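You operate a simulated robot arm through the tools that you are given. There is no shell and no other tool.

Carry out the task below with a simulated robot arm. There is one attempt and no reset: what you move stays moved.

JOB
Wipe the stain off the spare cover, grease the bare patch on its rim and lay the cover gasket on.
Fine: grey pad, then the green brush with grease from the tin on the red cart; gasket last; pad and brush go back. Set down upright: grey pad, green brush. A coat counts when it lies all over at full strength: go over it till it gets no stronger. What is to be rubbed or washed off counts as gone when no trace of it is left.

The check looks at the end state, three seconds after you hand in, the way a careful person would. Anything else that was tipped, shoved, dropped, spilled or broken makes it a failure. A push-on lid holds only when it is set on centred and level and pressed home; a screw cap is set on level and turned clockwise until tight.

ROBOT AND FRAMES
A 6-joint arm with a two-finger parallel gripper, fixed in place. Base frame: the origin is on the floor under the middle of its stand, x ahead of it, y to its left, z up; the work surface is at about z = 0.9. Readings come in m, degrees, newtons and seconds.
With the tool pointing down near the work surface it reaches from about 0.24 to 0.64 m from the base axis. Its first joint turns from -66.0 to 66.0 degrees. Payload 2.7 kg.
Tool frame: the origin (TCP) lies between the finger pads and is the grasp point; the fingertips stand 0.023 m ahead of it; z points along the fingers, y is the line along which they close. The gripper opens to 0.094 m. The fingers are 0.038 m wide and 0.01 m thick; the gripper's body (0.054 by 0.096 m) begins 0.039 m behind the TCP.
Orientation is told as [roll, pitch, yaw] about the base's x, y, z axes, in that order, counted from this pose: with the fingers straight down and closing along the base's y, the tool's x points along the base's -x, its y along +y and its z along -z.

CONTROLS
- The arm moves only by the tool arm_command. Its argument "commands" is a list of rows, each an object of numbers (a shift or turn left out is 0, a gripper value left out holds the last): "x", "y", "z": the shift along the base's x, y, z in m; "ax", "ay", "az": the turn, a rotation vector about the base's x, y, z in degrees; "gripper": the closure, from 0 (fully open) to 1 (shut). In form: [{"x": .., "y": .., "z": .., "ax": .., "ay": .., "az": .., "gripper": ..}, ...]. A call has 1 to 20 rows; each row shifts and turns the commanded pose from where the row before left it. A row lasts 0.2 s, in which the tool goes at most 0.05 m and 8.6 degrees; a call with a longer step from one row to the next is refused whole, and so is a gripper value outside its range. Where a pose cannot be reached the arm comes as near as it can. A force on the tool above 40 N (or 10 N above the force at the start of the call, whichever is more), or a blocked arm, ends the call early, and 0.2 s more pass. The fingers move at their own pace (about 0.045 m/s each) and stop on an object; they squeeze with about 32 N. The grip force told is the motor's: it shows also when the fingers shut on nothing. Time passes only in rows, and 0.2 s behind the last, so rows that do not move let the fingers close. It gives the time, the measured TCP pose, the force on the tool (base axes), the opening and the grip force at its end, in the units of the frame above (readings bear some noise), with the torque about the TCP (base axes, N m) and any sound that the robot's microphone picked up.
- Cameras (640 x 400 px; columns grow to the right, rows downward): "scene" is fixed at [0.0773, -0.4253, 1.42]; the picture's right is [0.75, -0.66, 0.00], its down [-0.34, -0.38, -0.86] and it looks along [0.57, 0.65, -0.51] (base axes); focal length 214 px, centre (320, 200). "wrist" rides on the gripper at [0.087, 0.016, -0.074] in the tool frame; the picture's right is [-0.18, 0.98, 0.00], its down [-0.58, -0.11, -0.81] and it looks along [-0.79, -0.15, 0.59] (tool axes); focal length 243 px, centre (320, 200). There is no depth. A picture from a camera that has moved, and an enlarged one, comes with that camera's place and axes in the base frame and with its lens. The place of the scene camera against the robot may be out by one fixed shift of up to 0.012 m in any direction.
- get_image(camera): a new picture of that camera. It takes no simulated time.
- close_up(camera, box): a new picture of the part [left, top, right, bottom] of that camera's present view, enlarged. It takes no simulated time.
- job_done(): hands the job in; it is judged then, once.

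Nothing tells you positions but the pictures and the camera data. Unless the task says otherwise, let go and move clear before handing in.

The tools are called after "Call:" as a command line: name --argument value ..., lists and objects as JSON in quotes. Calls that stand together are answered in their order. arm_command: Moves the arm, as the interface text tells. Its arguments: {"type":"object","properties":{"commands":{"type":"array","items":{"type":"object","properties":{"x":{"type":"number"},"y":{"type":"number"},"z":{"type":"number"},"ax":{"type":"number"},"ay":{"type":"number"},"az":{"type":"number"},"gripper":{"type":"number"}}}}},"required":["commands"]} The other tools are called the same way: get_image (camera) takes a picture; close_up (camera, box) takes an enlarged picture of a part of a camera's view; job_done () hands the job in.

At the start:

```text
clock: 0.0
tcp_pos: [0.2497, -0.1538, 1.3274]
tcp_rot: [-0.2, -0.1, -0.1]
ft_force: [0.3, 0.2, 0.5]
wrist_torque: [-0.05, -0.03, 0.0]
grip_width: 0.094
grasp_force: 0.1
```

scene: 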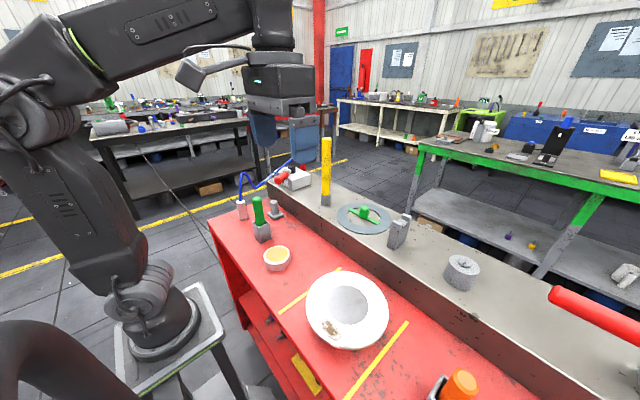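
wrist: 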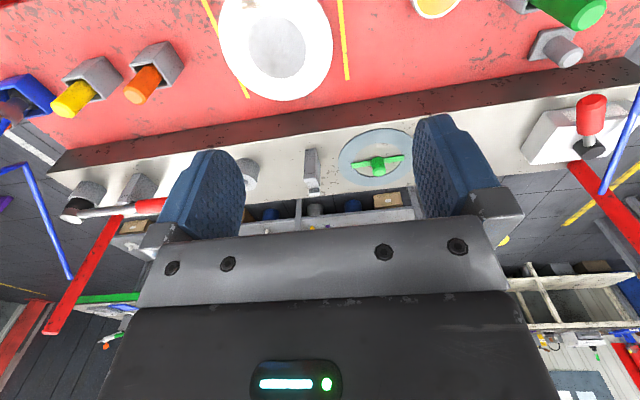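

I see a red cart with a round white cover (stain on it), a yellow tin, a green brush in a holder, a grey pad perhaps next to it, and a bluish gasket with a green handle on the shelf behind. Let me look closer before moving.

Call:
close_up --camera "scene" --box '[220, 180, 420, 305]'

Call:
close_up --camera "scene" --box '[280, 250, 440, 350]'

Call:
close_up --camera "scene" --box '[380, 200, 640, 400]'

Call:
close_up --camera "wrist" --box '[180, 0, 480, 190]'

Call:
close_up --camera "wrist" --box '[400, 0, 640, 150]'

Call:
close_up --camera "wrist" --box '[0, 20, 240, 240]'

```text
3.20 times, centred on (320, 242) of scene
camera zoom: at [0.0773, -0.4253, 1.42], right [0.75, -0.66, 0.0], down [-0.34, -0.38, -0.86], along [0.57, 0.65, -0.51], focal length 686 px, centre (320, 64)
```

zoom: 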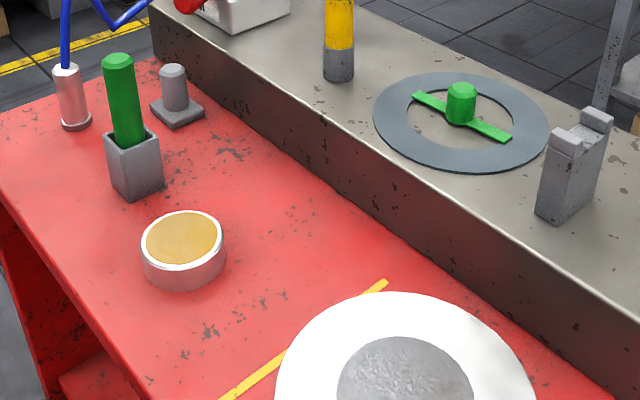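

```text
4.00 times, centred on (360, 300) of scene
camera zoom: at [0.0773, -0.4253, 1.42], right [0.75, -0.66, 0.0], down [-0.34, -0.38, -0.86], along [0.57, 0.65, -0.51], focal length 858 px, centre (160, -200)
```

zoom: 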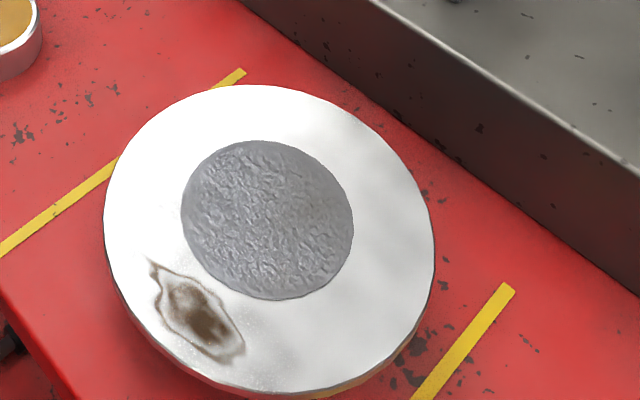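

```text
2.00 times, centred on (510, 300) of scene
camera zoom: at [0.0773, -0.4253, 1.42], right [0.75, -0.66, 0.0], down [-0.34, -0.38, -0.86], along [0.57, 0.65, -0.51], focal length 429 px, centre (-60, 0)
```

zoom: 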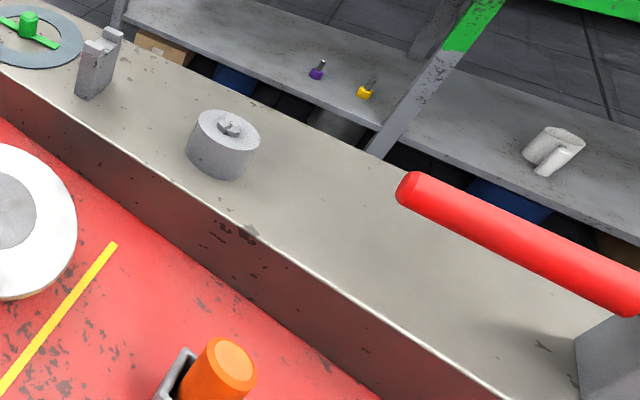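

```text
2.11 times, centred on (330, 95) of wrist
camera zoom: at [0.1635, -0.1379, 1.4011], right [0.18, 0.98, 0.0], down [0.58, -0.11, 0.81], along [0.79, -0.15, -0.59], focal length 511 px, centre (299, 421)
```

zoom: 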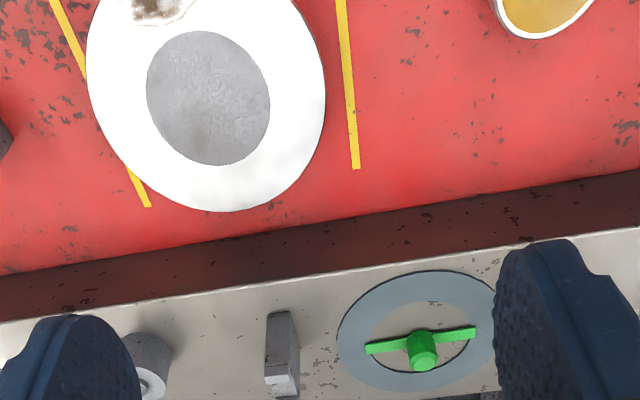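

```text
2.67 times, centred on (520, 75) of wrist
camera zoom: at [0.1635, -0.1379, 1.4011], right [0.18, 0.98, 0.0], down [0.58, -0.11, 0.81], along [0.79, -0.15, -0.59], focal length 647 px, centre (-213, 533)
```

zoom: 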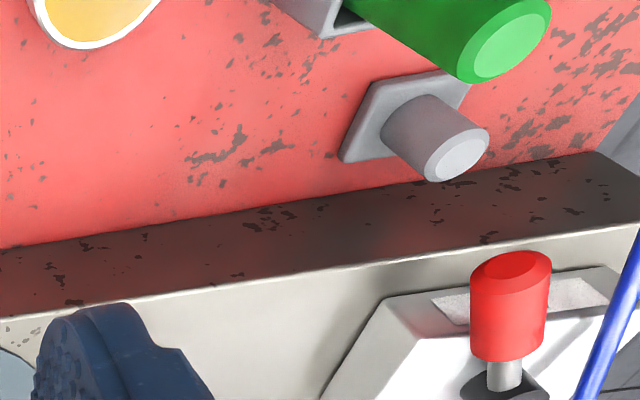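

```text
1.82 times, centred on (120, 130) of wrist
camera zoom: at [0.1635, -0.1379, 1.4011], right [0.18, 0.98, 0.0], down [0.58, -0.11, 0.81], along [0.79, -0.15, -0.59], focal length 441 px, centre (684, 327)
```

zoom: 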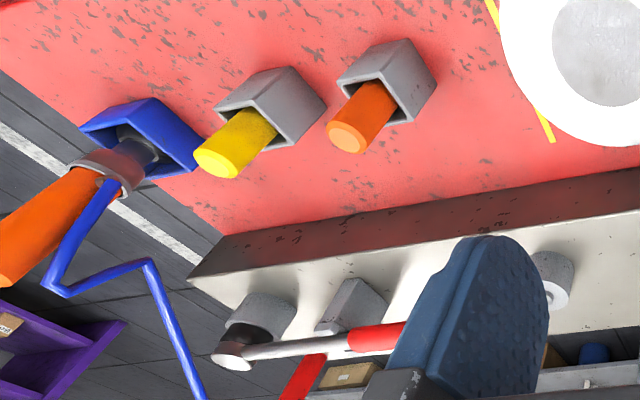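

The cover is at about (0.34, -0.23) on the cart. The pad (a plate with a knob) and the green brush are at the far left, and the gasket is on the raised ledge. I will tilt the tool so the wrist camera looks down at the cover.

Call:
arm_command --commands '[{"x": 0.01, "y": -0.0132, "z": -0.02, "ay": 7.2}, {"x": 0.01, "y": -0.0132, "z": -0.02, "ay": 7.2}, {"x": 0.01, "y": -0.0132, "z": -0.02, "ay": 7.2}, {"x": 0.01, "y": -0.0132, "z": -0.02, "ay": 7.2}, {"x": 0.01, "y": -0.0132, "z": -0.02, "ay": 7.2}, {}]'

Call:
get_image --camera "wrist"

Call:
get_image --camera "scene"

```text
clock: 1.4
tcp_pos: [0.2893, -0.2206, 1.2039]
tcp_rot: [-0.2, 35.9, 0.1]
ft_force: [0.2, -0.3, -0.1]
wrist_torque: [-0.01, 0.0, 0.0]
grip_width: 0.094
grasp_force: 0.0
out of reach, approached as far as the arm can: row 4, 5
```

```text
taken
camera wrist: at [0.264, -0.2045, 1.3162], right [0.15, 0.98, -0.11], down [0.94, -0.11, 0.31], along [0.29, -0.15, -0.94], focal length 243 px, centre (320, 200)
```

wrist: 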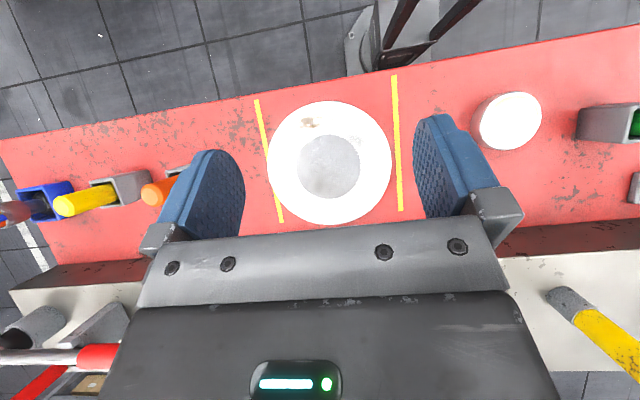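

```text
taken
```

scene: 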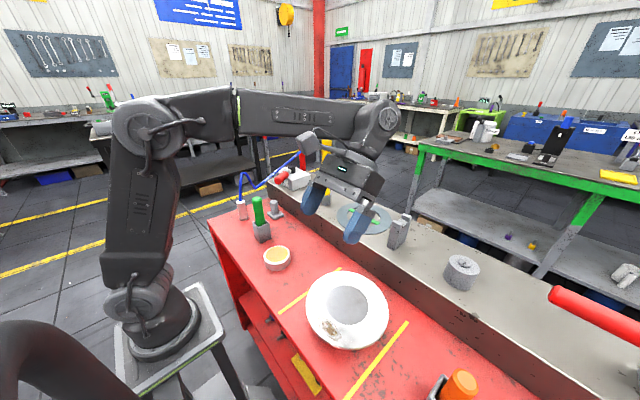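

Call:
close_up --camera "wrist" --box '[250, 90, 410, 240]'

Call:
close_up --camera "scene" --box '[300, 265, 396, 355]'

Call:
close_up --camera "wrist" --box '[440, 60, 640, 230]'

```text
2.67 times, centred on (330, 165) of wrist
camera zoom: at [0.264, -0.2045, 1.3162], right [0.15, 0.98, -0.11], down [0.94, -0.11, 0.31], along [0.29, -0.15, -0.94], focal length 647 px, centre (293, 293)
```

zoom: 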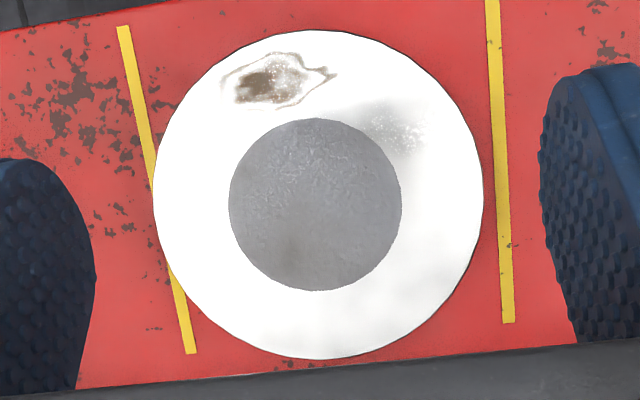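

```text
4.44 times, centred on (348, 310) of scene
camera zoom: at [0.0773, -0.4253, 1.42], right [0.75, -0.66, 0.0], down [-0.34, -0.38, -0.86], along [0.57, 0.65, -0.51], focal length 953 px, centre (196, -289)
```

zoom: 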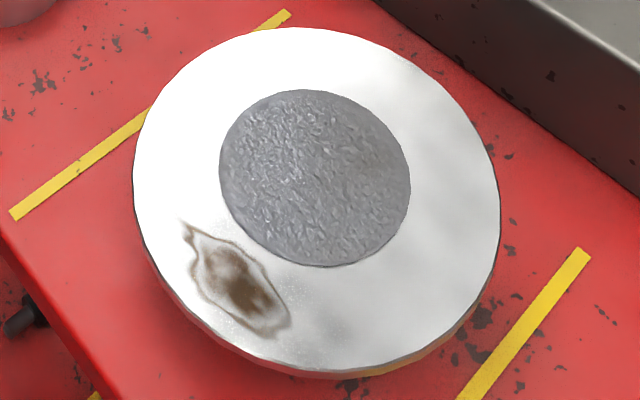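

```text
2.35 times, centred on (540, 145) of wrist
camera zoom: at [0.264, -0.2045, 1.3162], right [0.15, 0.98, -0.11], down [0.94, -0.11, 0.31], along [0.29, -0.15, -0.94], focal length 571 px, centre (-198, 329)
```

zoom: 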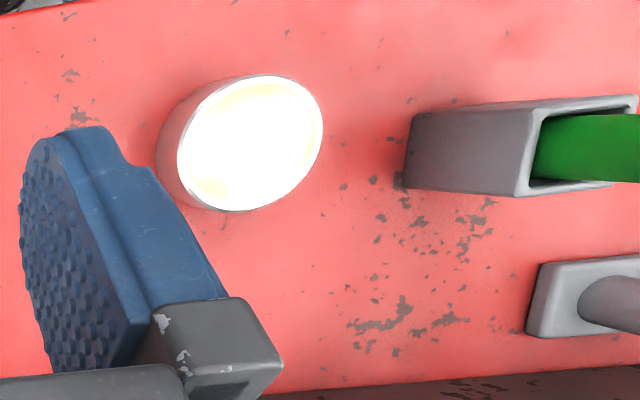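

The stain is on the rim on the robot's side of the cover; the bare patch isn't clear because of glare. I'll lower the arm and look from other angles.

Call:
arm_command --commands '[{"x": -0.01, "y": -0.004, "z": -0.025, "ay": -6}, {"x": -0.01, "y": -0.004, "z": -0.025, "ay": -6}, {"x": -0.005, "y": -0.004, "z": -0.025, "ay": -6}, {"x": -0.0, "y": -0.004, "z": -0.025}, {}]'

Call:
get_image --camera "wrist"

Call:
close_up --camera "wrist" --box '[240, 60, 420, 200]'

```text
clock: 2.6
tcp_pos: [0.2632, -0.2397, 1.1032]
tcp_rot: [-0.2, 17.9, 0.1]
ft_force: [0.7, -0.3, 0.5]
wrist_torque: [0.02, 0.0, 0.02]
grip_width: 0.0936
grasp_force: 0.1
```

```text
taken
camera wrist: at [0.2051, -0.2238, 1.2016], right [0.17, 0.98, -0.06], down [0.8, -0.11, 0.59], along [0.57, -0.15, -0.81], focal length 243 px, centre (320, 200)
```

wrist: 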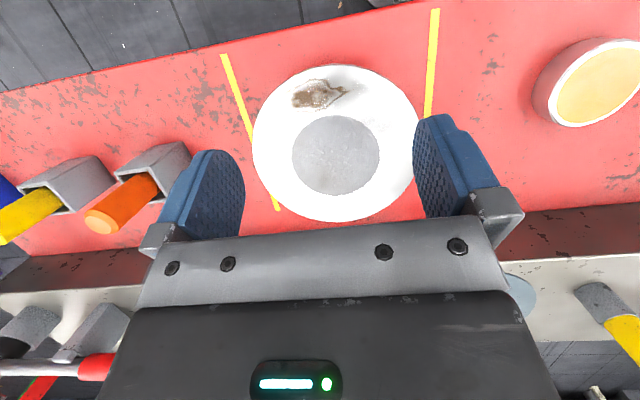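

```text
2.86 times, centred on (330, 130) of wrist
camera zoom: at [0.2051, -0.2238, 1.2016], right [0.17, 0.98, -0.06], down [0.8, -0.11, 0.59], along [0.57, -0.15, -0.81], focal length 693 px, centre (291, 400)
```

zoom: 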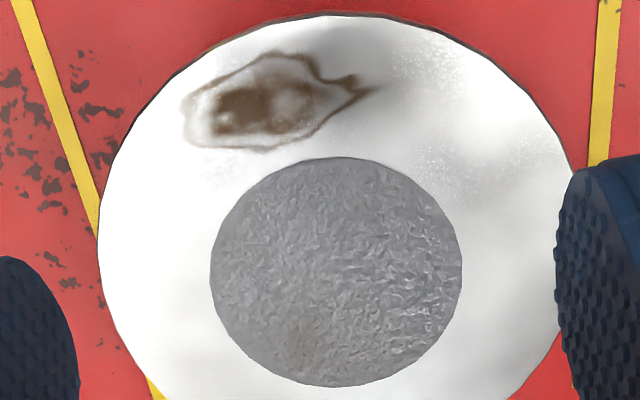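

The stain is clear. The rim shows glare and speckle on its left/near side, so I'll keep looking from different angles to find the bare patch.

Call:
arm_command --commands '[{"x": -0.0, "y": 0.03, "z": 0.0, "ay": -6, "az": -8}, {"x": -0.0, "y": 0.03, "z": 0.0, "ay": -6, "az": -8}, {"x": -0.0, "y": 0.03, "z": 0.0, "ay": -6, "az": -8}, {"x": -0.0, "y": 0.03, "z": 0.0, "az": -8}, {}]'

Call:
get_image --camera "wrist"

Call:
close_up --camera "wrist" --box '[160, 20, 360, 160]'

Call:
close_up --camera "scene" --box '[300, 265, 396, 355]'

```text
refused: row 1 steps farther than a row can; nothing moved
```

```text
taken
camera wrist: at [0.2051, -0.2238, 1.2016], right [0.17, 0.98, -0.06], down [0.8, -0.11, 0.59], along [0.57, -0.15, -0.81], focal length 243 px, centre (320, 200)
```

wrist: 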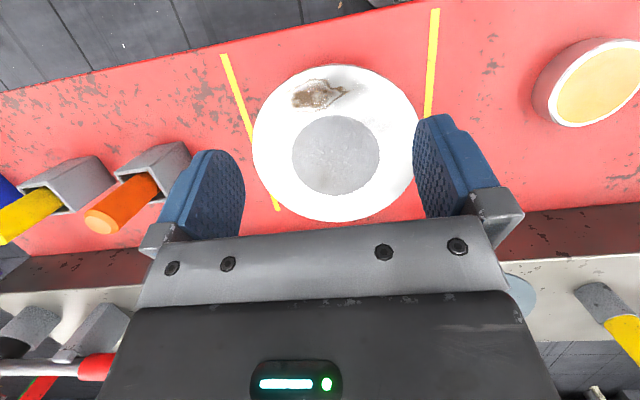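

```text
2.86 times, centred on (260, 90) of wrist
camera zoom: at [0.2051, -0.2238, 1.2016], right [0.17, 0.98, -0.06], down [0.8, -0.11, 0.59], along [0.57, -0.15, -0.81], focal length 693 px, centre (491, 514)
```

zoom: 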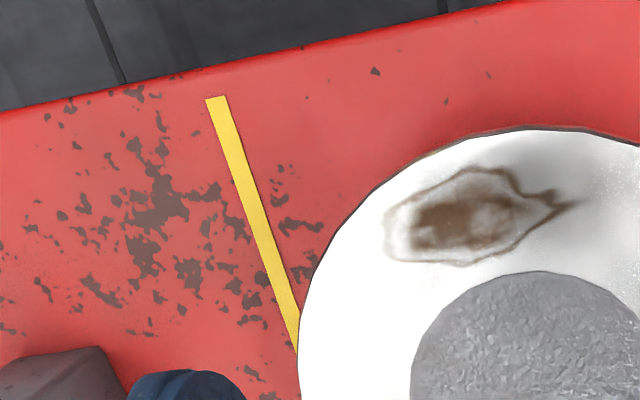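

```text
4.44 times, centred on (348, 310) of scene
camera zoom: at [0.0773, -0.4253, 1.42], right [0.75, -0.66, 0.0], down [-0.34, -0.38, -0.86], along [0.57, 0.65, -0.51], focal length 953 px, centre (196, -289)
```

zoom: 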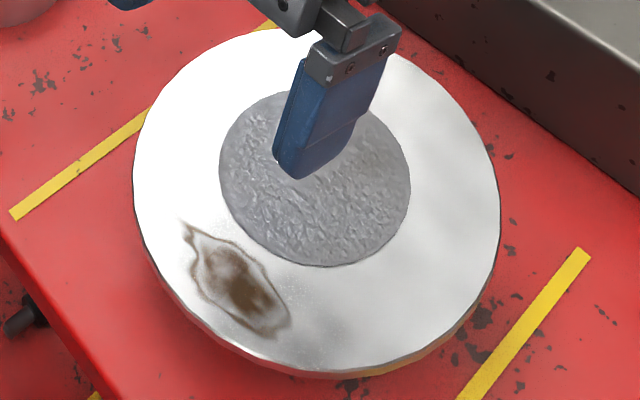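

The cover's rim is overexposed where light reflects. I'll move the camera to the left and yaw it for a different reflection angle.

Call:
arm_command --commands '[{"y": 0.04, "az": -8}, {"y": 0.04, "az": -8}, {"y": 0.04, "az": -8}, {"y": 0.03, "az": -8}, {"ay": -6}, {"ay": -6}, {"ay": -6}, {}]'

Call:
get_image --camera "wrist"

Call:
close_up --camera "wrist" --box '[220, 40, 420, 190]'

```text
clock: 4.4
tcp_pos: [0.2647, -0.0867, 1.1037]
tcp_rot: [9.4, 2.4, -30.3]
ft_force: [0.3, -0.5, 0.2]
wrist_torque: [0.01, 0.0, 0.0]
grip_width: 0.0939
grasp_force: 0.1
```

```text
taken
camera wrist: at [0.1961, -0.0417, 1.1844], right [0.65, 0.74, 0.15], down [0.41, -0.52, 0.75], along [0.64, -0.43, -0.64], focal length 243 px, centre (320, 200)
```

wrist: 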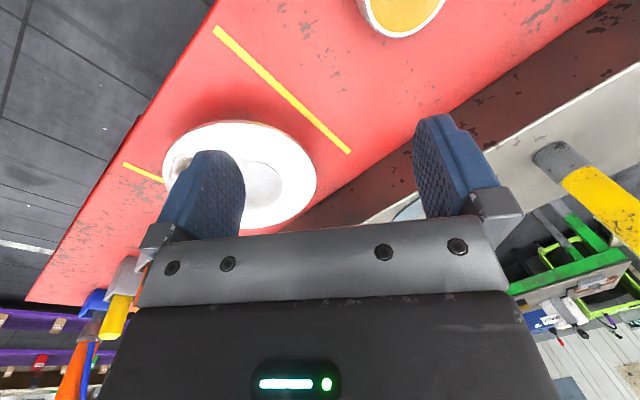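

```text
2.67 times, centred on (320, 115) of wrist
camera zoom: at [0.1961, -0.0417, 1.1844], right [0.65, 0.74, 0.15], down [0.41, -0.52, 0.75], along [0.64, -0.43, -0.64], focal length 647 px, centre (320, 427)
```

zoom: 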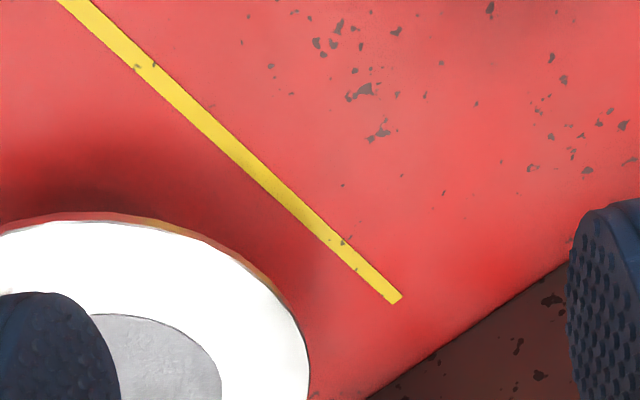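

The side edge of the cover is amber in places, with white on top. I'll yaw further to bring the cover between the fingers.

Call:
arm_command --commands '[{"az": -8}, {"az": -8}, {"az": -8}, {"x": -0.02}, {}]'

Call:
get_image --camera "wrist"

Call:
close_up --camera "wrist" --box '[230, 80, 410, 220]'

```text
clock: 5.6
tcp_pos: [0.2477, -0.0862, 1.1035]
tcp_rot: [9.5, 2.5, -54.3]
ft_force: [1.0, -0.1, 0.6]
wrist_torque: [-0.02, 0.01, -0.03]
grip_width: 0.0939
grasp_force: 0.1
```

```text
taken
camera wrist: at [0.2011, -0.0171, 1.1828], right [0.9, 0.41, 0.15], down [0.16, -0.64, 0.75], along [0.41, -0.65, -0.64], focal length 243 px, centre (320, 200)
```

wrist: 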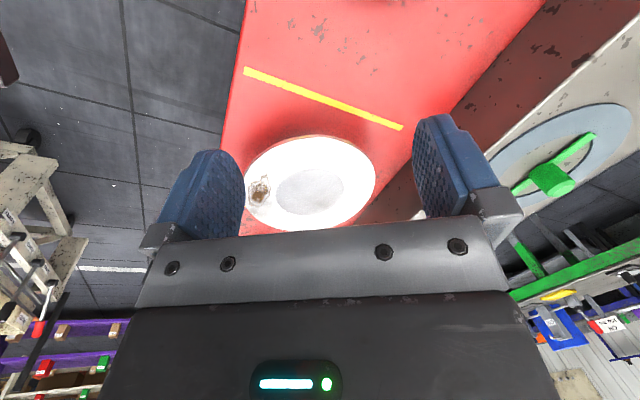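

```text
2.86 times, centred on (320, 150) of wrist
camera zoom: at [0.2011, -0.0171, 1.1828], right [0.9, 0.41, 0.15], down [0.16, -0.64, 0.75], along [0.41, -0.65, -0.64], focal length 693 px, centre (320, 343)
```

zoom: 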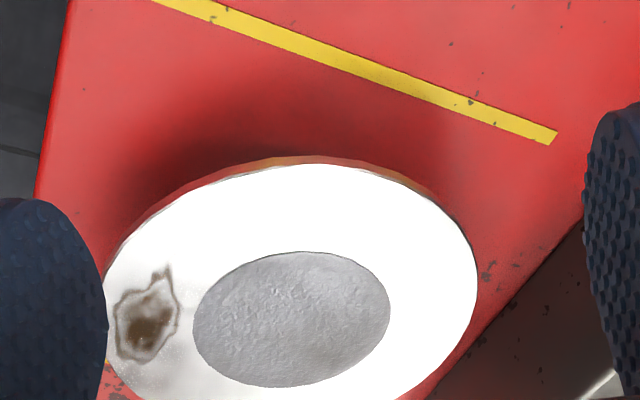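

The rim is uniformly bright from here. I'll zoom tightly on rim sectors from the scene camera to look for subtle edges.

Call:
close_up --camera "scene" --box '[345, 270, 393, 300]'

Call:
close_up --camera "scene" --box '[345, 315, 393, 350]'

Call:
close_up --camera "scene" --box '[300, 270, 348, 300]'

Call:
close_up --camera "scene" --box '[302, 305, 350, 350]'

Call:
close_up --camera "wrist" --box '[300, 130, 400, 230]'

Call:
close_up --camera "wrist" --box '[460, 90, 640, 220]'

```text
13.33 times, centred on (369, 285) of scene
camera zoom: at [0.0773, -0.4253, 1.42], right [0.75, -0.66, 0.0], down [-0.34, -0.38, -0.86], along [0.57, 0.65, -0.51], focal length 2860 px, centre (-333, -933)
```

zoom: 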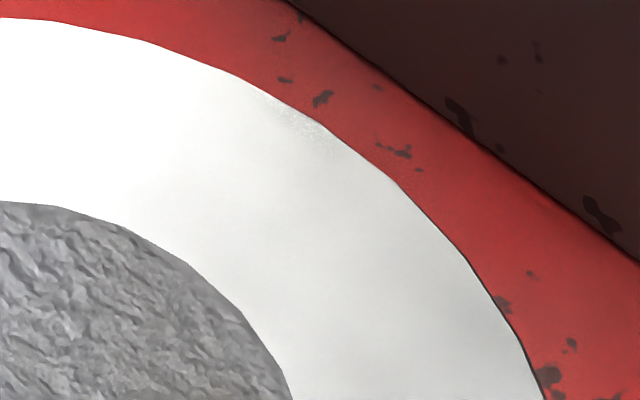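

```text
11.43 times, centred on (369, 332) of scene
camera zoom: at [0.0773, -0.4253, 1.42], right [0.75, -0.66, 0.0], down [-0.34, -0.38, -0.86], along [0.57, 0.65, -0.51], focal length 2451 px, centre (-240, -1314)
```

zoom: 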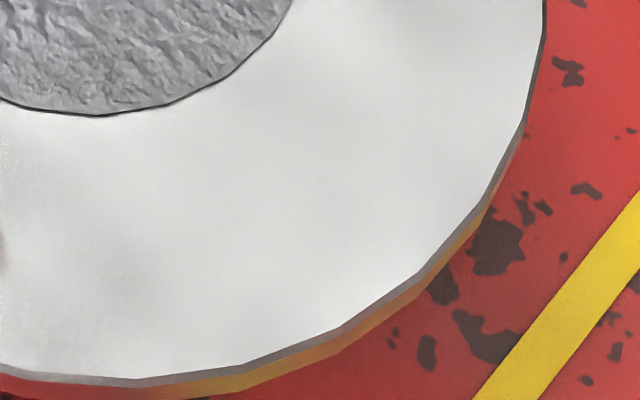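

```text
13.33 times, centred on (324, 285) of scene
camera zoom: at [0.0773, -0.4253, 1.42], right [0.75, -0.66, 0.0], down [-0.34, -0.38, -0.86], along [0.57, 0.65, -0.51], focal length 2860 px, centre (267, -933)
```

zoom: 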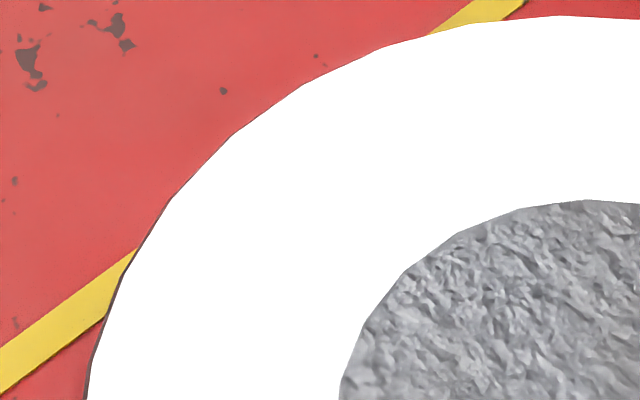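

```text
8.89 times, centred on (326, 328) of scene
camera zoom: at [0.0773, -0.4253, 1.42], right [0.75, -0.66, 0.0], down [-0.34, -0.38, -0.86], along [0.57, 0.65, -0.51], focal length 1906 px, centre (267, -933)
```

zoom: 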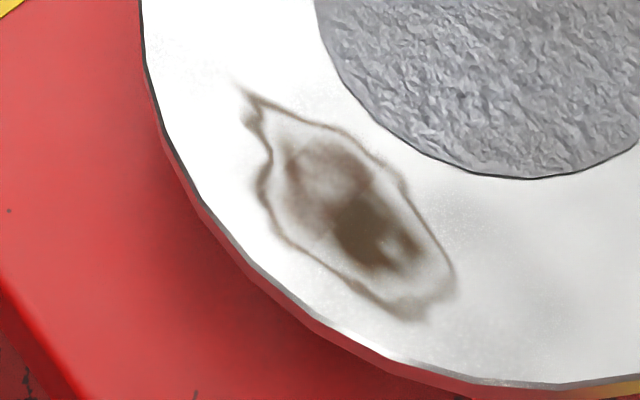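

```text
4.00 times, centred on (350, 180) of wrist
camera zoom: at [0.2011, -0.0171, 1.1828], right [0.9, 0.41, 0.15], down [0.16, -0.64, 0.75], along [0.41, -0.65, -0.64], focal length 970 px, centre (200, 280)
```

zoom: 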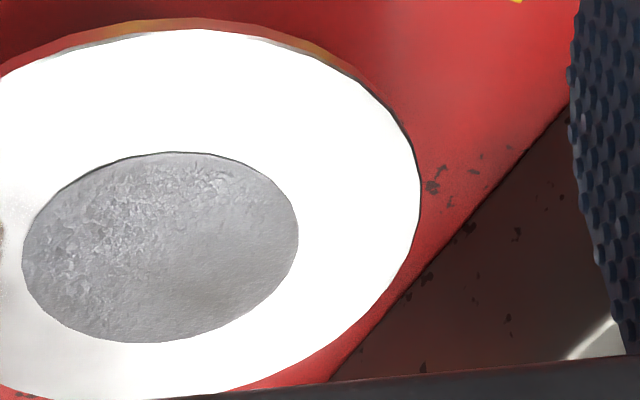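

```text
3.08 times, centred on (550, 155) of wrist
camera zoom: at [0.2011, -0.0171, 1.1828], right [0.9, 0.41, 0.15], down [0.16, -0.64, 0.75], along [0.41, -0.65, -0.64], focal length 746 px, centre (-388, 338)
```

zoom: 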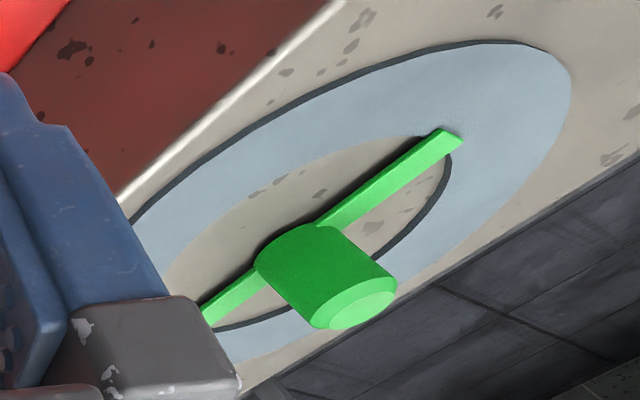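

Comparing views, a speckled zone stays fixed at about (0.29, -0.19) on the rim's left/near side, which may be the bare patch. I'll bring the camera closer to that region.

Call:
arm_command --commands '[{"az": 8}, {"az": 8}, {"az": 8}, {"ay": 6}, {"ay": 6}, {"ay": 6}, {"az": 8, "y": -0.02, "z": -0.02}, {"az": 8, "y": -0.02, "z": -0.02}, {"az": 8, "y": -0.025, "z": -0.02}, {"az": 8, "y": -0.025, "z": -0.02, "x": -0.01}, {}]'

Call:
get_image --camera "wrist"

Call:
close_up --camera "wrist" --box '[200, 60, 420, 190]'

```text
clock: 8.0
tcp_pos: [0.2353, -0.1759, 1.0242]
tcp_rot: [-0.1, 18.0, 0.2]
ft_force: [-0.8, 0.1, -0.8]
wrist_torque: [0.01, 0.01, 0.01]
grip_width: 0.0941
grasp_force: 0.1
```

```text
taken
camera wrist: at [0.1765, -0.16, 1.1217], right [0.17, 0.98, -0.06], down [0.8, -0.11, 0.59], along [0.57, -0.15, -0.81], focal length 243 px, centre (320, 200)
```

wrist: 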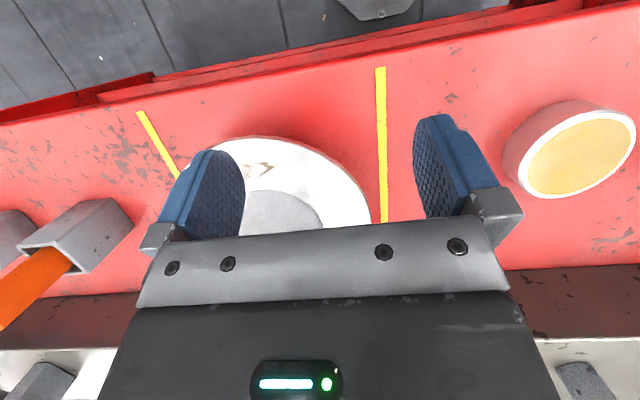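

```text
2.91 times, centred on (310, 125) of wrist
camera zoom: at [0.1765, -0.16, 1.1217], right [0.17, 0.98, -0.06], down [0.8, -0.11, 0.59], along [0.57, -0.15, -0.81], focal length 706 px, centre (349, 418)
```

zoom: 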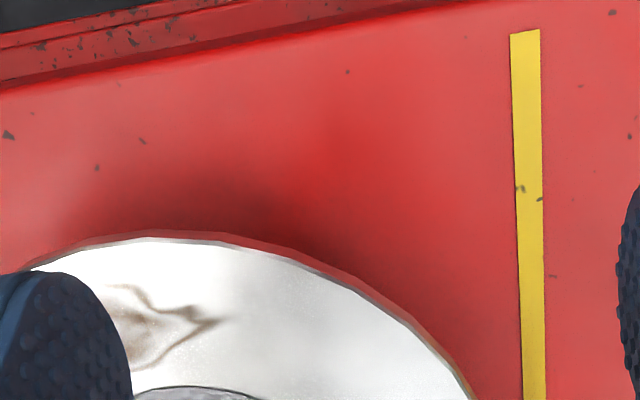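

The near edge has a slightly greyer area right of the stain's tail. I'll shift the camera over toward the cover to see it between the fingers.

Call:
arm_command --commands '[{"y": -0.035, "x": 0.005}, {"y": -0.035, "x": 0.005}, {}]'

Call:
close_up --camera "wrist" --box '[200, 80, 430, 220]'

Call:
close_up --camera "wrist" --box '[280, 110, 380, 180]'

```text
clock: 8.8
tcp_pos: [0.2455, -0.248, 1.0253]
tcp_rot: [0.1, 17.9, 0.2]
ft_force: [0.5, -0.6, 0.3]
wrist_torque: [-0.01, -0.04, 0.02]
grip_width: 0.094
grasp_force: 0.0
```

```text
2.78 times, centred on (315, 150) of wrist
camera zoom: at [0.1864, -0.2309, 1.1221], right [0.17, 0.98, -0.06], down [0.8, -0.11, 0.59], along [0.57, -0.15, -0.81], focal length 675 px, centre (334, 339)
```

zoom: 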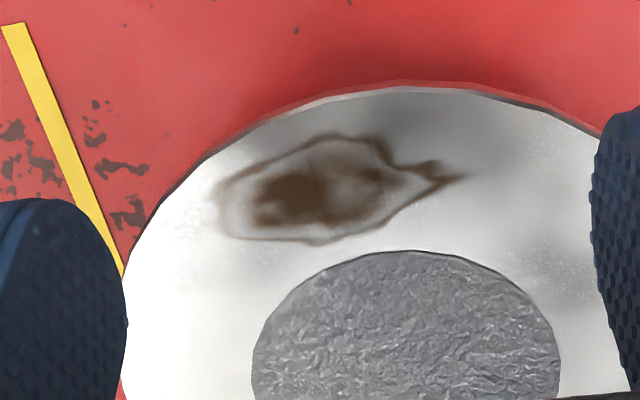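

```text
5.71 times, centred on (330, 145) of wrist
camera zoom: at [0.1864, -0.2309, 1.1221], right [0.17, 0.98, -0.06], down [0.8, -0.11, 0.59], along [0.57, -0.15, -0.81], focal length 1386 px, centre (263, 514)
```

zoom: 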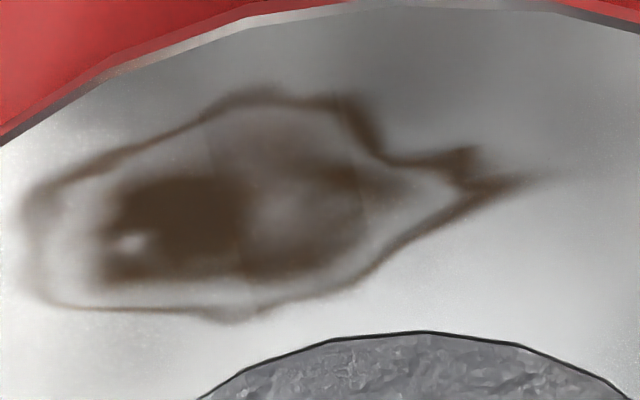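

The rim looks like plain glossy metal here. I'll check the remaining sectors (left/far side) up close.

Call:
arm_command --commands '[{"y": 0.025, "x": 0.035}, {"y": 0.025, "x": 0.035}, {}]'

Call:
get_image --camera "wrist"

Call:
close_up --camera "wrist" --box '[230, 80, 420, 230]'

```text
clock: 9.6
tcp_pos: [0.3157, -0.1965, 1.0256]
tcp_rot: [0.0, 18.1, 0.0]
ft_force: [-0.8, -0.5, 0.1]
wrist_torque: [0.0, -0.02, 0.01]
grip_width: 0.094
grasp_force: 0.1
```

```text
taken
camera wrist: at [0.2568, -0.1806, 1.124], right [0.17, 0.98, -0.06], down [0.8, -0.11, 0.59], along [0.57, -0.15, -0.81], focal length 243 px, centre (320, 200)
```

wrist: 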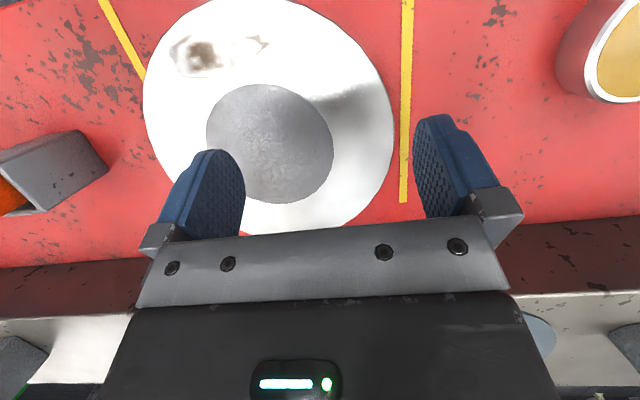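

```text
2.67 times, centred on (325, 155) of wrist
camera zoom: at [0.2568, -0.1806, 1.124], right [0.17, 0.98, -0.06], down [0.8, -0.11, 0.59], along [0.57, -0.15, -0.81], focal length 647 px, centre (307, 320)
```

zoom: 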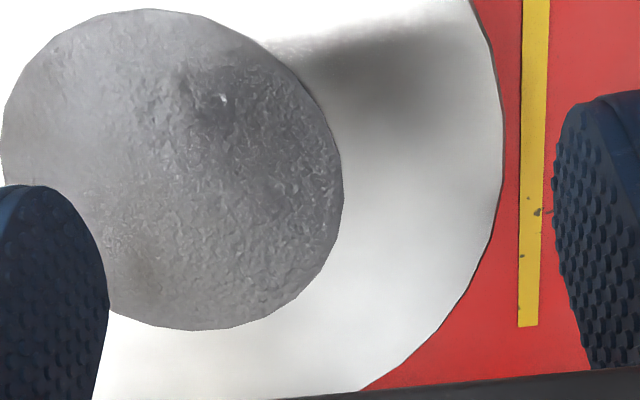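

The rim looks uniform with a concentric grey rough centre. I'll now survey the pad, brush and tin on the left side of the cart.

Call:
arm_command --commands '[{"z": 0.03}, {"y": 0.045, "z": 0.015}, {"y": 0.045, "z": 0.015}, {"y": 0.045, "z": 0.015}, {"y": 0.045}, {"y": 0.045}, {"y": 0.045}, {"y": 0.045}, {"y": 0.045}, {"y": 0.045}, {}]'

Call:
get_image --camera "wrist"

Call:
get_image --camera "scene"

```text
clock: 12.0
tcp_pos: [0.3165, 0.2102, 1.1014]
tcp_rot: [0.0, 17.9, -0.1]
ft_force: [0.0, 0.8, 0.1]
wrist_torque: [-0.04, 0.0, 0.01]
grip_width: 0.0939
grasp_force: 0.0
```

```text
taken
camera wrist: at [0.2581, 0.2267, 1.1991], right [0.17, 0.98, -0.06], down [0.8, -0.11, 0.59], along [0.57, -0.15, -0.81], focal length 243 px, centre (320, 200)
```

wrist: 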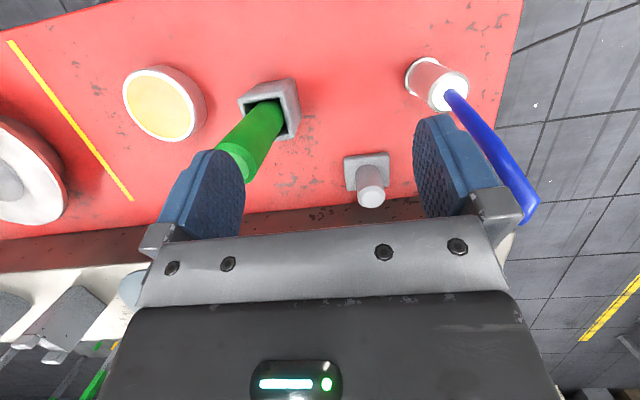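

```text
taken
```

scene: 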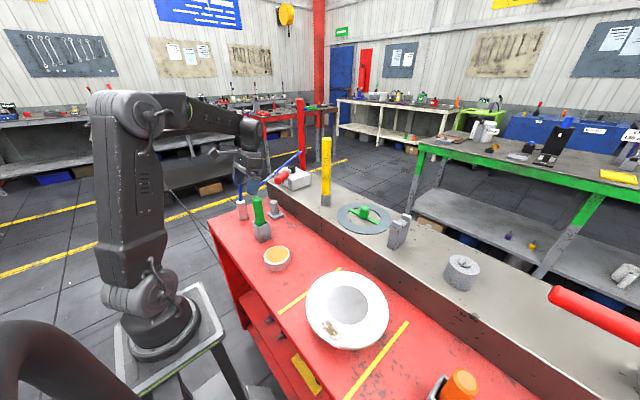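

I can see the pad (square plate with a round knob), the green brush in its square holder and the tin with amber grease. I'll zoom in to measure.

Call:
close_up --camera "wrist" --box '[320, 130, 420, 220]'

Call:
close_up --camera "wrist" --box '[200, 60, 320, 190]'

Call:
close_up --camera "scene" --box '[235, 190, 295, 275]'

```text
4.44 times, centred on (370, 175) of wrist
camera zoom: at [0.2581, 0.2267, 1.1991], right [0.17, 0.98, -0.06], down [0.8, -0.11, 0.59], along [0.57, -0.15, -0.81], focal length 1078 px, centre (98, 311)
```

zoom: 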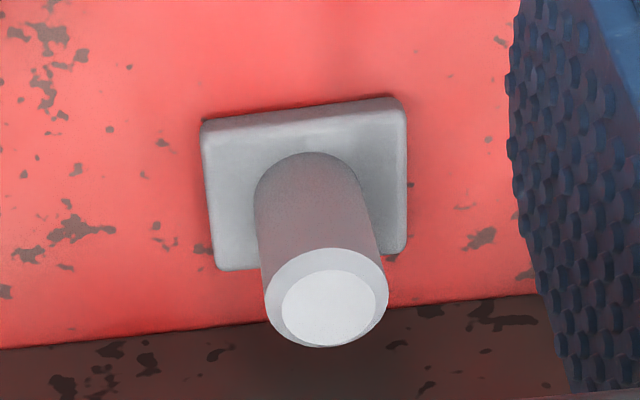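

```text
3.08 times, centred on (260, 125) of wrist
camera zoom: at [0.2581, 0.2267, 1.1991], right [0.17, 0.98, -0.06], down [0.8, -0.11, 0.59], along [0.57, -0.15, -0.81], focal length 746 px, centre (505, 431)
```

zoom: 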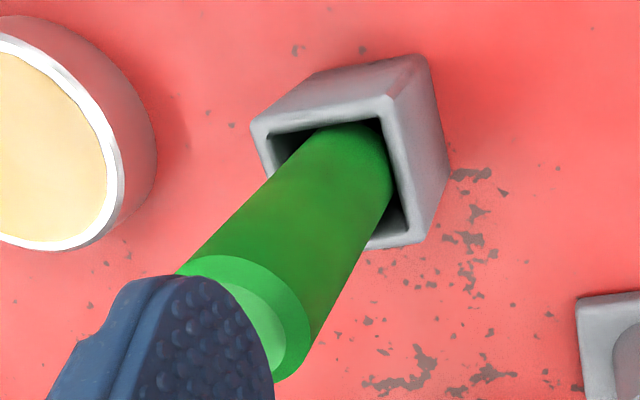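

```text
4.71 times, centred on (265, 232) of scene
camera zoom: at [0.0773, -0.4253, 1.42], right [0.75, -0.66, 0.0], down [-0.34, -0.38, -0.86], along [0.57, 0.65, -0.51], focal length 1009 px, centre (579, 47)
```

zoom: 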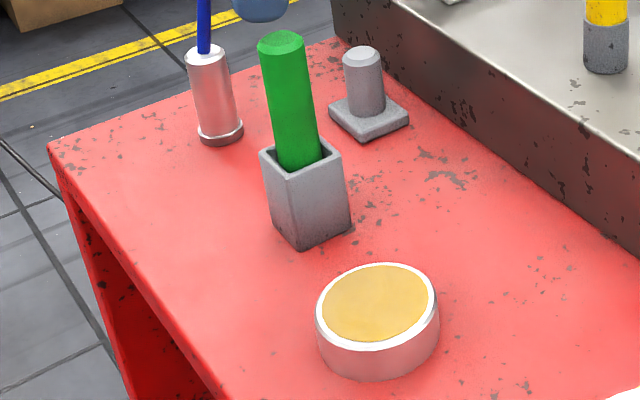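

The pad sits at about (0.421, 0.243) with its knob top near z 0.97, and the cover top works out at about z 0.95. The bent blue rod near the pad could be in the way, so I'll check it.

Call:
close_up --camera "scene" --box '[225, 140, 325, 225]'

Call:
close_up --camera "wrist" --box '[390, 40, 560, 240]'

```text
4.71 times, centred on (275, 182) of scene
camera zoom: at [0.0773, -0.4253, 1.42], right [0.75, -0.66, 0.0], down [-0.34, -0.38, -0.86], along [0.57, 0.65, -0.51], focal length 1009 px, centre (532, 282)
```

zoom: 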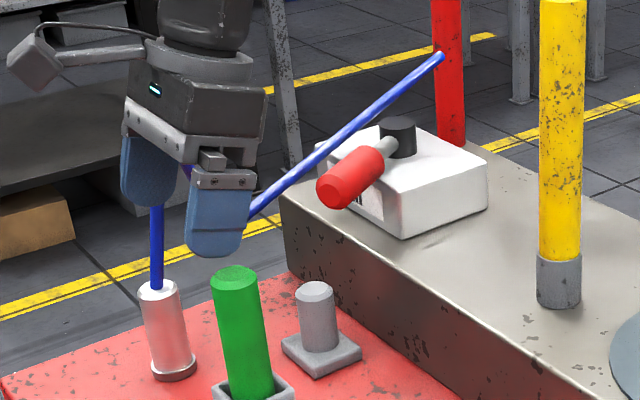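

```text
2.00 times, centred on (475, 140) of wrist
camera zoom: at [0.2581, 0.2267, 1.1991], right [0.17, 0.98, -0.06], down [0.8, -0.11, 0.59], along [0.57, -0.15, -0.81], focal length 485 px, centre (10, 320)
```

zoom: 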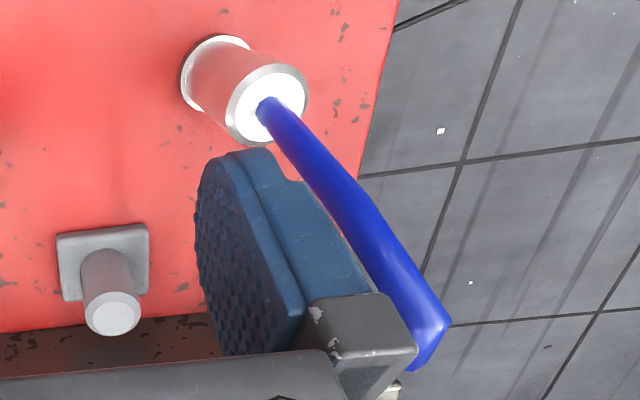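

A bent blue rod rises out of the silver cup close to my left finger. I'll back away from it and view its full shape.

Call:
arm_command --commands '[{"y": -0.045}, {"y": -0.045}, {"x": -0.02, "z": 0.03, "az": 8}, {"x": -0.02, "z": 0.03, "az": 8}, {"x": -0.02, "z": 0.03, "az": 8}, {"az": 8}, {"ay": -7}, {"ay": -7}, {}]'

Call:
get_image --camera "wrist"

Call:
get_image --camera "scene"

```text
clock: 14.0
tcp_pos: [0.2547, 0.1178, 1.1898]
tcp_rot: [-7.5, 6.0, 30.5]
ft_force: [-0.2, 0.1, -0.9]
wrist_torque: [0.01, 0.03, 0.0]
grip_width: 0.0942
grasp_force: 0.0
```

```text
taken
camera wrist: at [0.1754, 0.0998, 1.2698], right [-0.35, 0.93, -0.15], down [0.57, 0.33, 0.75], along [0.74, 0.18, -0.65], focal length 243 px, centre (320, 200)
```

wrist: 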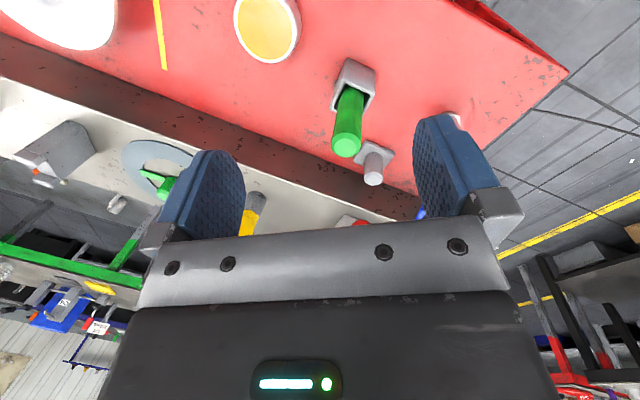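

```text
taken
```

scene: 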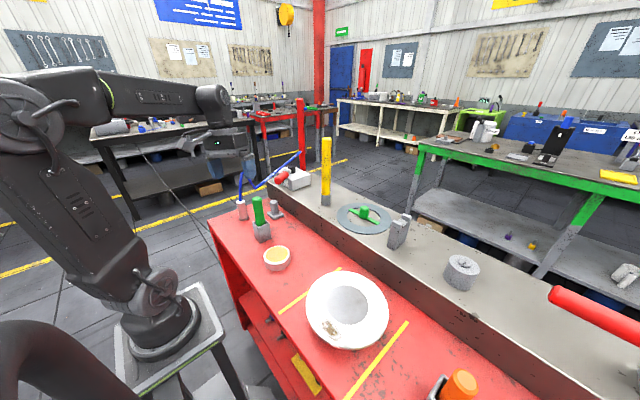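

The rod is hidden behind the left finger now; I'll yaw a bit more to bring it between the fingers.

Call:
arm_command --commands '[{"az": 8}, {"az": 8}, {"az": 6}, {}]'

Call:
get_image --camera "wrist"

Call:
close_up --camera "scene" --box '[220, 135, 350, 225]'

```text
clock: 15.0
tcp_pos: [0.2559, 0.1174, 1.1896]
tcp_rot: [-7.5, 6.0, 52.6]
ft_force: [0.0, -0.8, 1.0]
wrist_torque: [0.01, 0.0, 0.01]
grip_width: 0.094
grasp_force: 0.1
```

```text
taken
camera wrist: at [0.1873, 0.0718, 1.2703], right [-0.67, 0.73, -0.15], down [0.4, 0.52, 0.75], along [0.62, 0.44, -0.65], focal length 243 px, centre (320, 200)
```

wrist: 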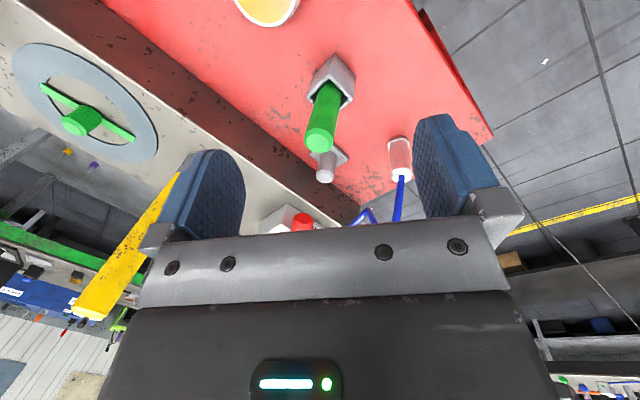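

```text
4.44 times, centred on (285, 180) of scene
camera zoom: at [0.0773, -0.4253, 1.42], right [0.75, -0.66, 0.0], down [-0.34, -0.38, -0.86], along [0.57, 0.65, -0.51], focal length 953 px, centre (476, 289)
```

zoom: 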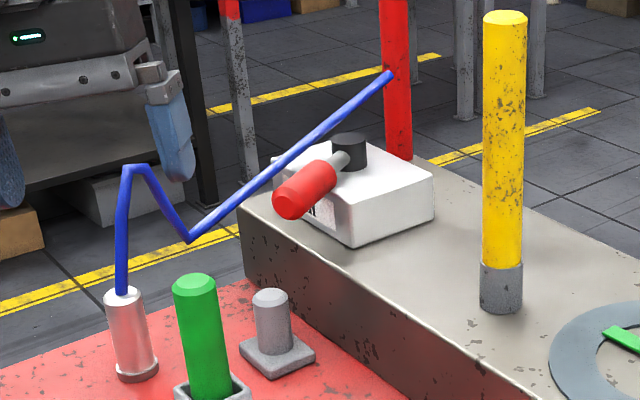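

Call:
close_up --camera "wrist" --box '[280, 120, 430, 230]'

```text
3.64 times, centred on (355, 175) of wrist
camera zoom: at [0.1873, 0.0718, 1.2703], right [-0.67, 0.73, -0.15], down [0.4, 0.52, 0.75], along [0.62, 0.44, -0.65], focal length 882 px, centre (193, 291)
```

zoom: 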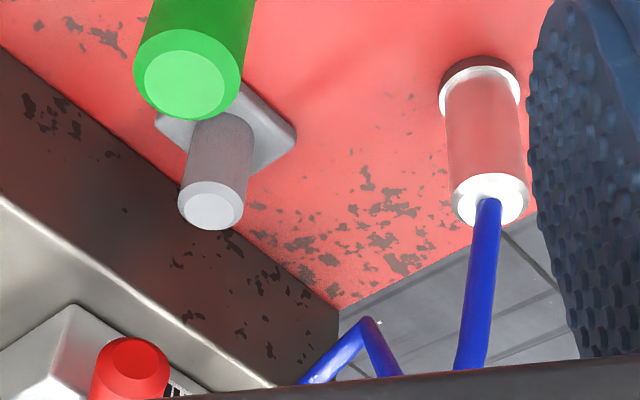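

The rod's low bend is near (0.384, 0.308, z≈1.01) and it runs along +x beside the pad, only about 6 cm from the knob. I'll level the tool and yaw it to 90° so the gripper is slim on that side, then go above the pad.

Call:
arm_command --commands '[{"ax": 4.66, "ay": 1.16}, {"ax": 4.66, "ay": 1.16}, {"az": 7.5}, {"az": 7.5}, {"az": 7.5}, {"az": 7.5}, {"az": 7.5}, {"x": 0.033, "y": 0.0245}, {"x": 0.033, "y": 0.0245}, {"x": 0.033, "y": 0.0245}, {"x": 0.033, "y": 0.0245}, {"x": 0.033, "y": 0.0245}, {}]'

Call:
get_image --camera "wrist"

Call:
get_image --camera "scene"

```text
clock: 17.8
tcp_pos: [0.4217, 0.2399, 1.1879]
tcp_rot: [0.1, -0.1, 90.4]
ft_force: [-0.1, -0.2, 0.0]
wrist_torque: [0.03, 0.0, 0.02]
grip_width: 0.094
grasp_force: 0.1
```

```text
taken
camera wrist: at [0.4066, 0.1536, 1.2618], right [-0.98, 0.18, 0.0], down [0.11, 0.58, 0.81], along [0.14, 0.79, -0.59], focal length 243 px, centre (320, 200)
```

wrist: 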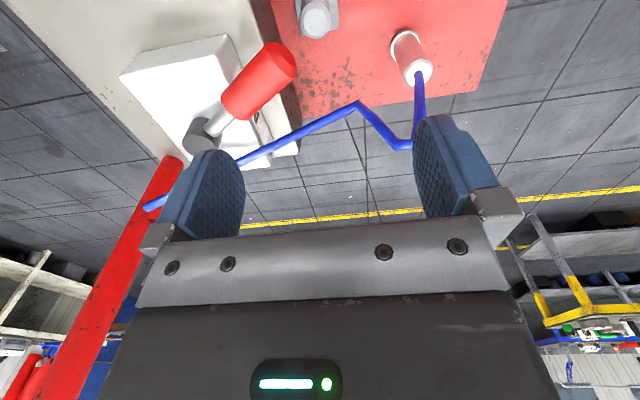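

```text
taken
```

scene: 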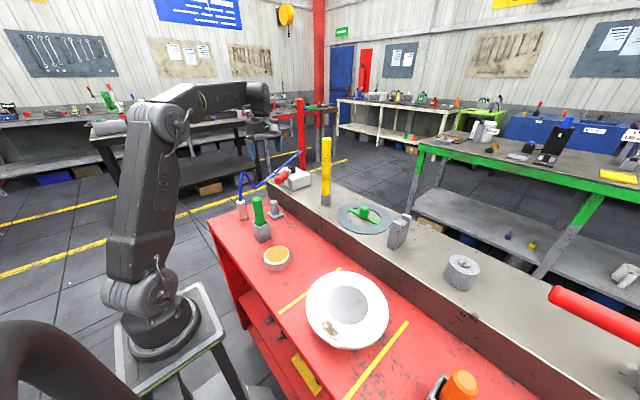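

The rod runs at about y = 0.32, which leaves enough room with this yaw. I'll check the pad's position in this view.

Call:
close_up --camera "wrist" --box '[270, 0, 370, 63]'

```text
6.35 times, centred on (320, 32) of wrist
camera zoom: at [0.4066, 0.1536, 1.2618], right [-0.98, 0.18, 0.0], down [0.11, 0.58, 0.81], along [0.14, 0.79, -0.59], focal length 1540 px, centre (320, 1270)
```

zoom: 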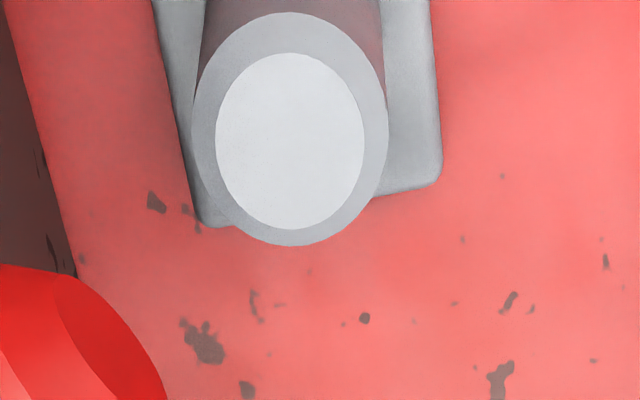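

The knob is directly below. I'll descend to just above it and check.

Call:
arm_command --commands '[{"x": 0.002, "y": 0.0025, "z": -0.04}, {"z": -0.04}, {"z": -0.04}, {"z": -0.04}, {"z": -0.02}, {}]'

Call:
get_image --camera "wrist"

Call:
close_up --camera "scene" --box '[220, 135, 350, 225]'

```text
clock: 18.6
tcp_pos: [0.426, 0.2434, 1.0908]
tcp_rot: [-1.7, -0.6, 90.4]
ft_force: [-0.1, 0.4, 4.0]
wrist_torque: [0.05, -0.19, 0.05]
grip_width: 0.0936
grasp_force: 0.1
stopped in row 3: the force on the tool passed its limit at 69 N (the readings are from after the stop); the commanded pose is now the measured one
```

```text
taken
camera wrist: at [0.4081, 0.1559, 1.1645], right [-0.98, 0.18, -0.03], down [0.08, 0.57, 0.82], along [0.16, 0.8, -0.58], focal length 243 px, centre (320, 200)
```

wrist: 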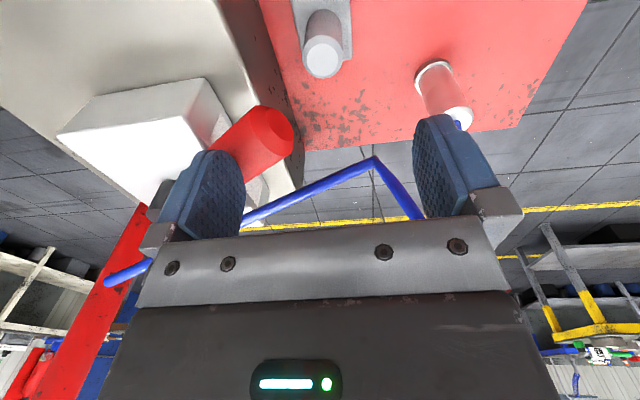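

```text
4.44 times, centred on (285, 180) of scene
camera zoom: at [0.0772, -0.4253, 1.42], right [0.75, -0.66, 0.0], down [-0.34, -0.38, -0.86], along [0.57, 0.65, -0.51], focal length 953 px, centre (476, 289)
```

zoom: 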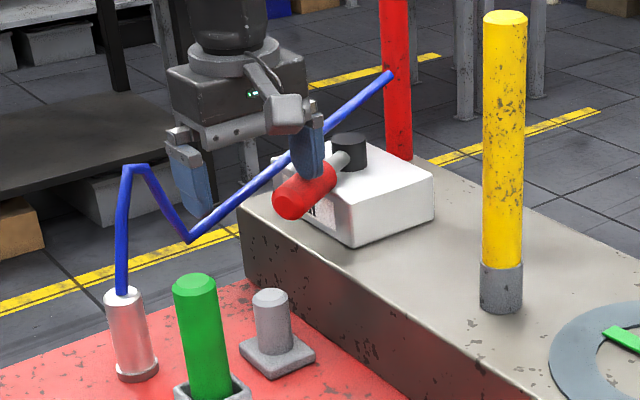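

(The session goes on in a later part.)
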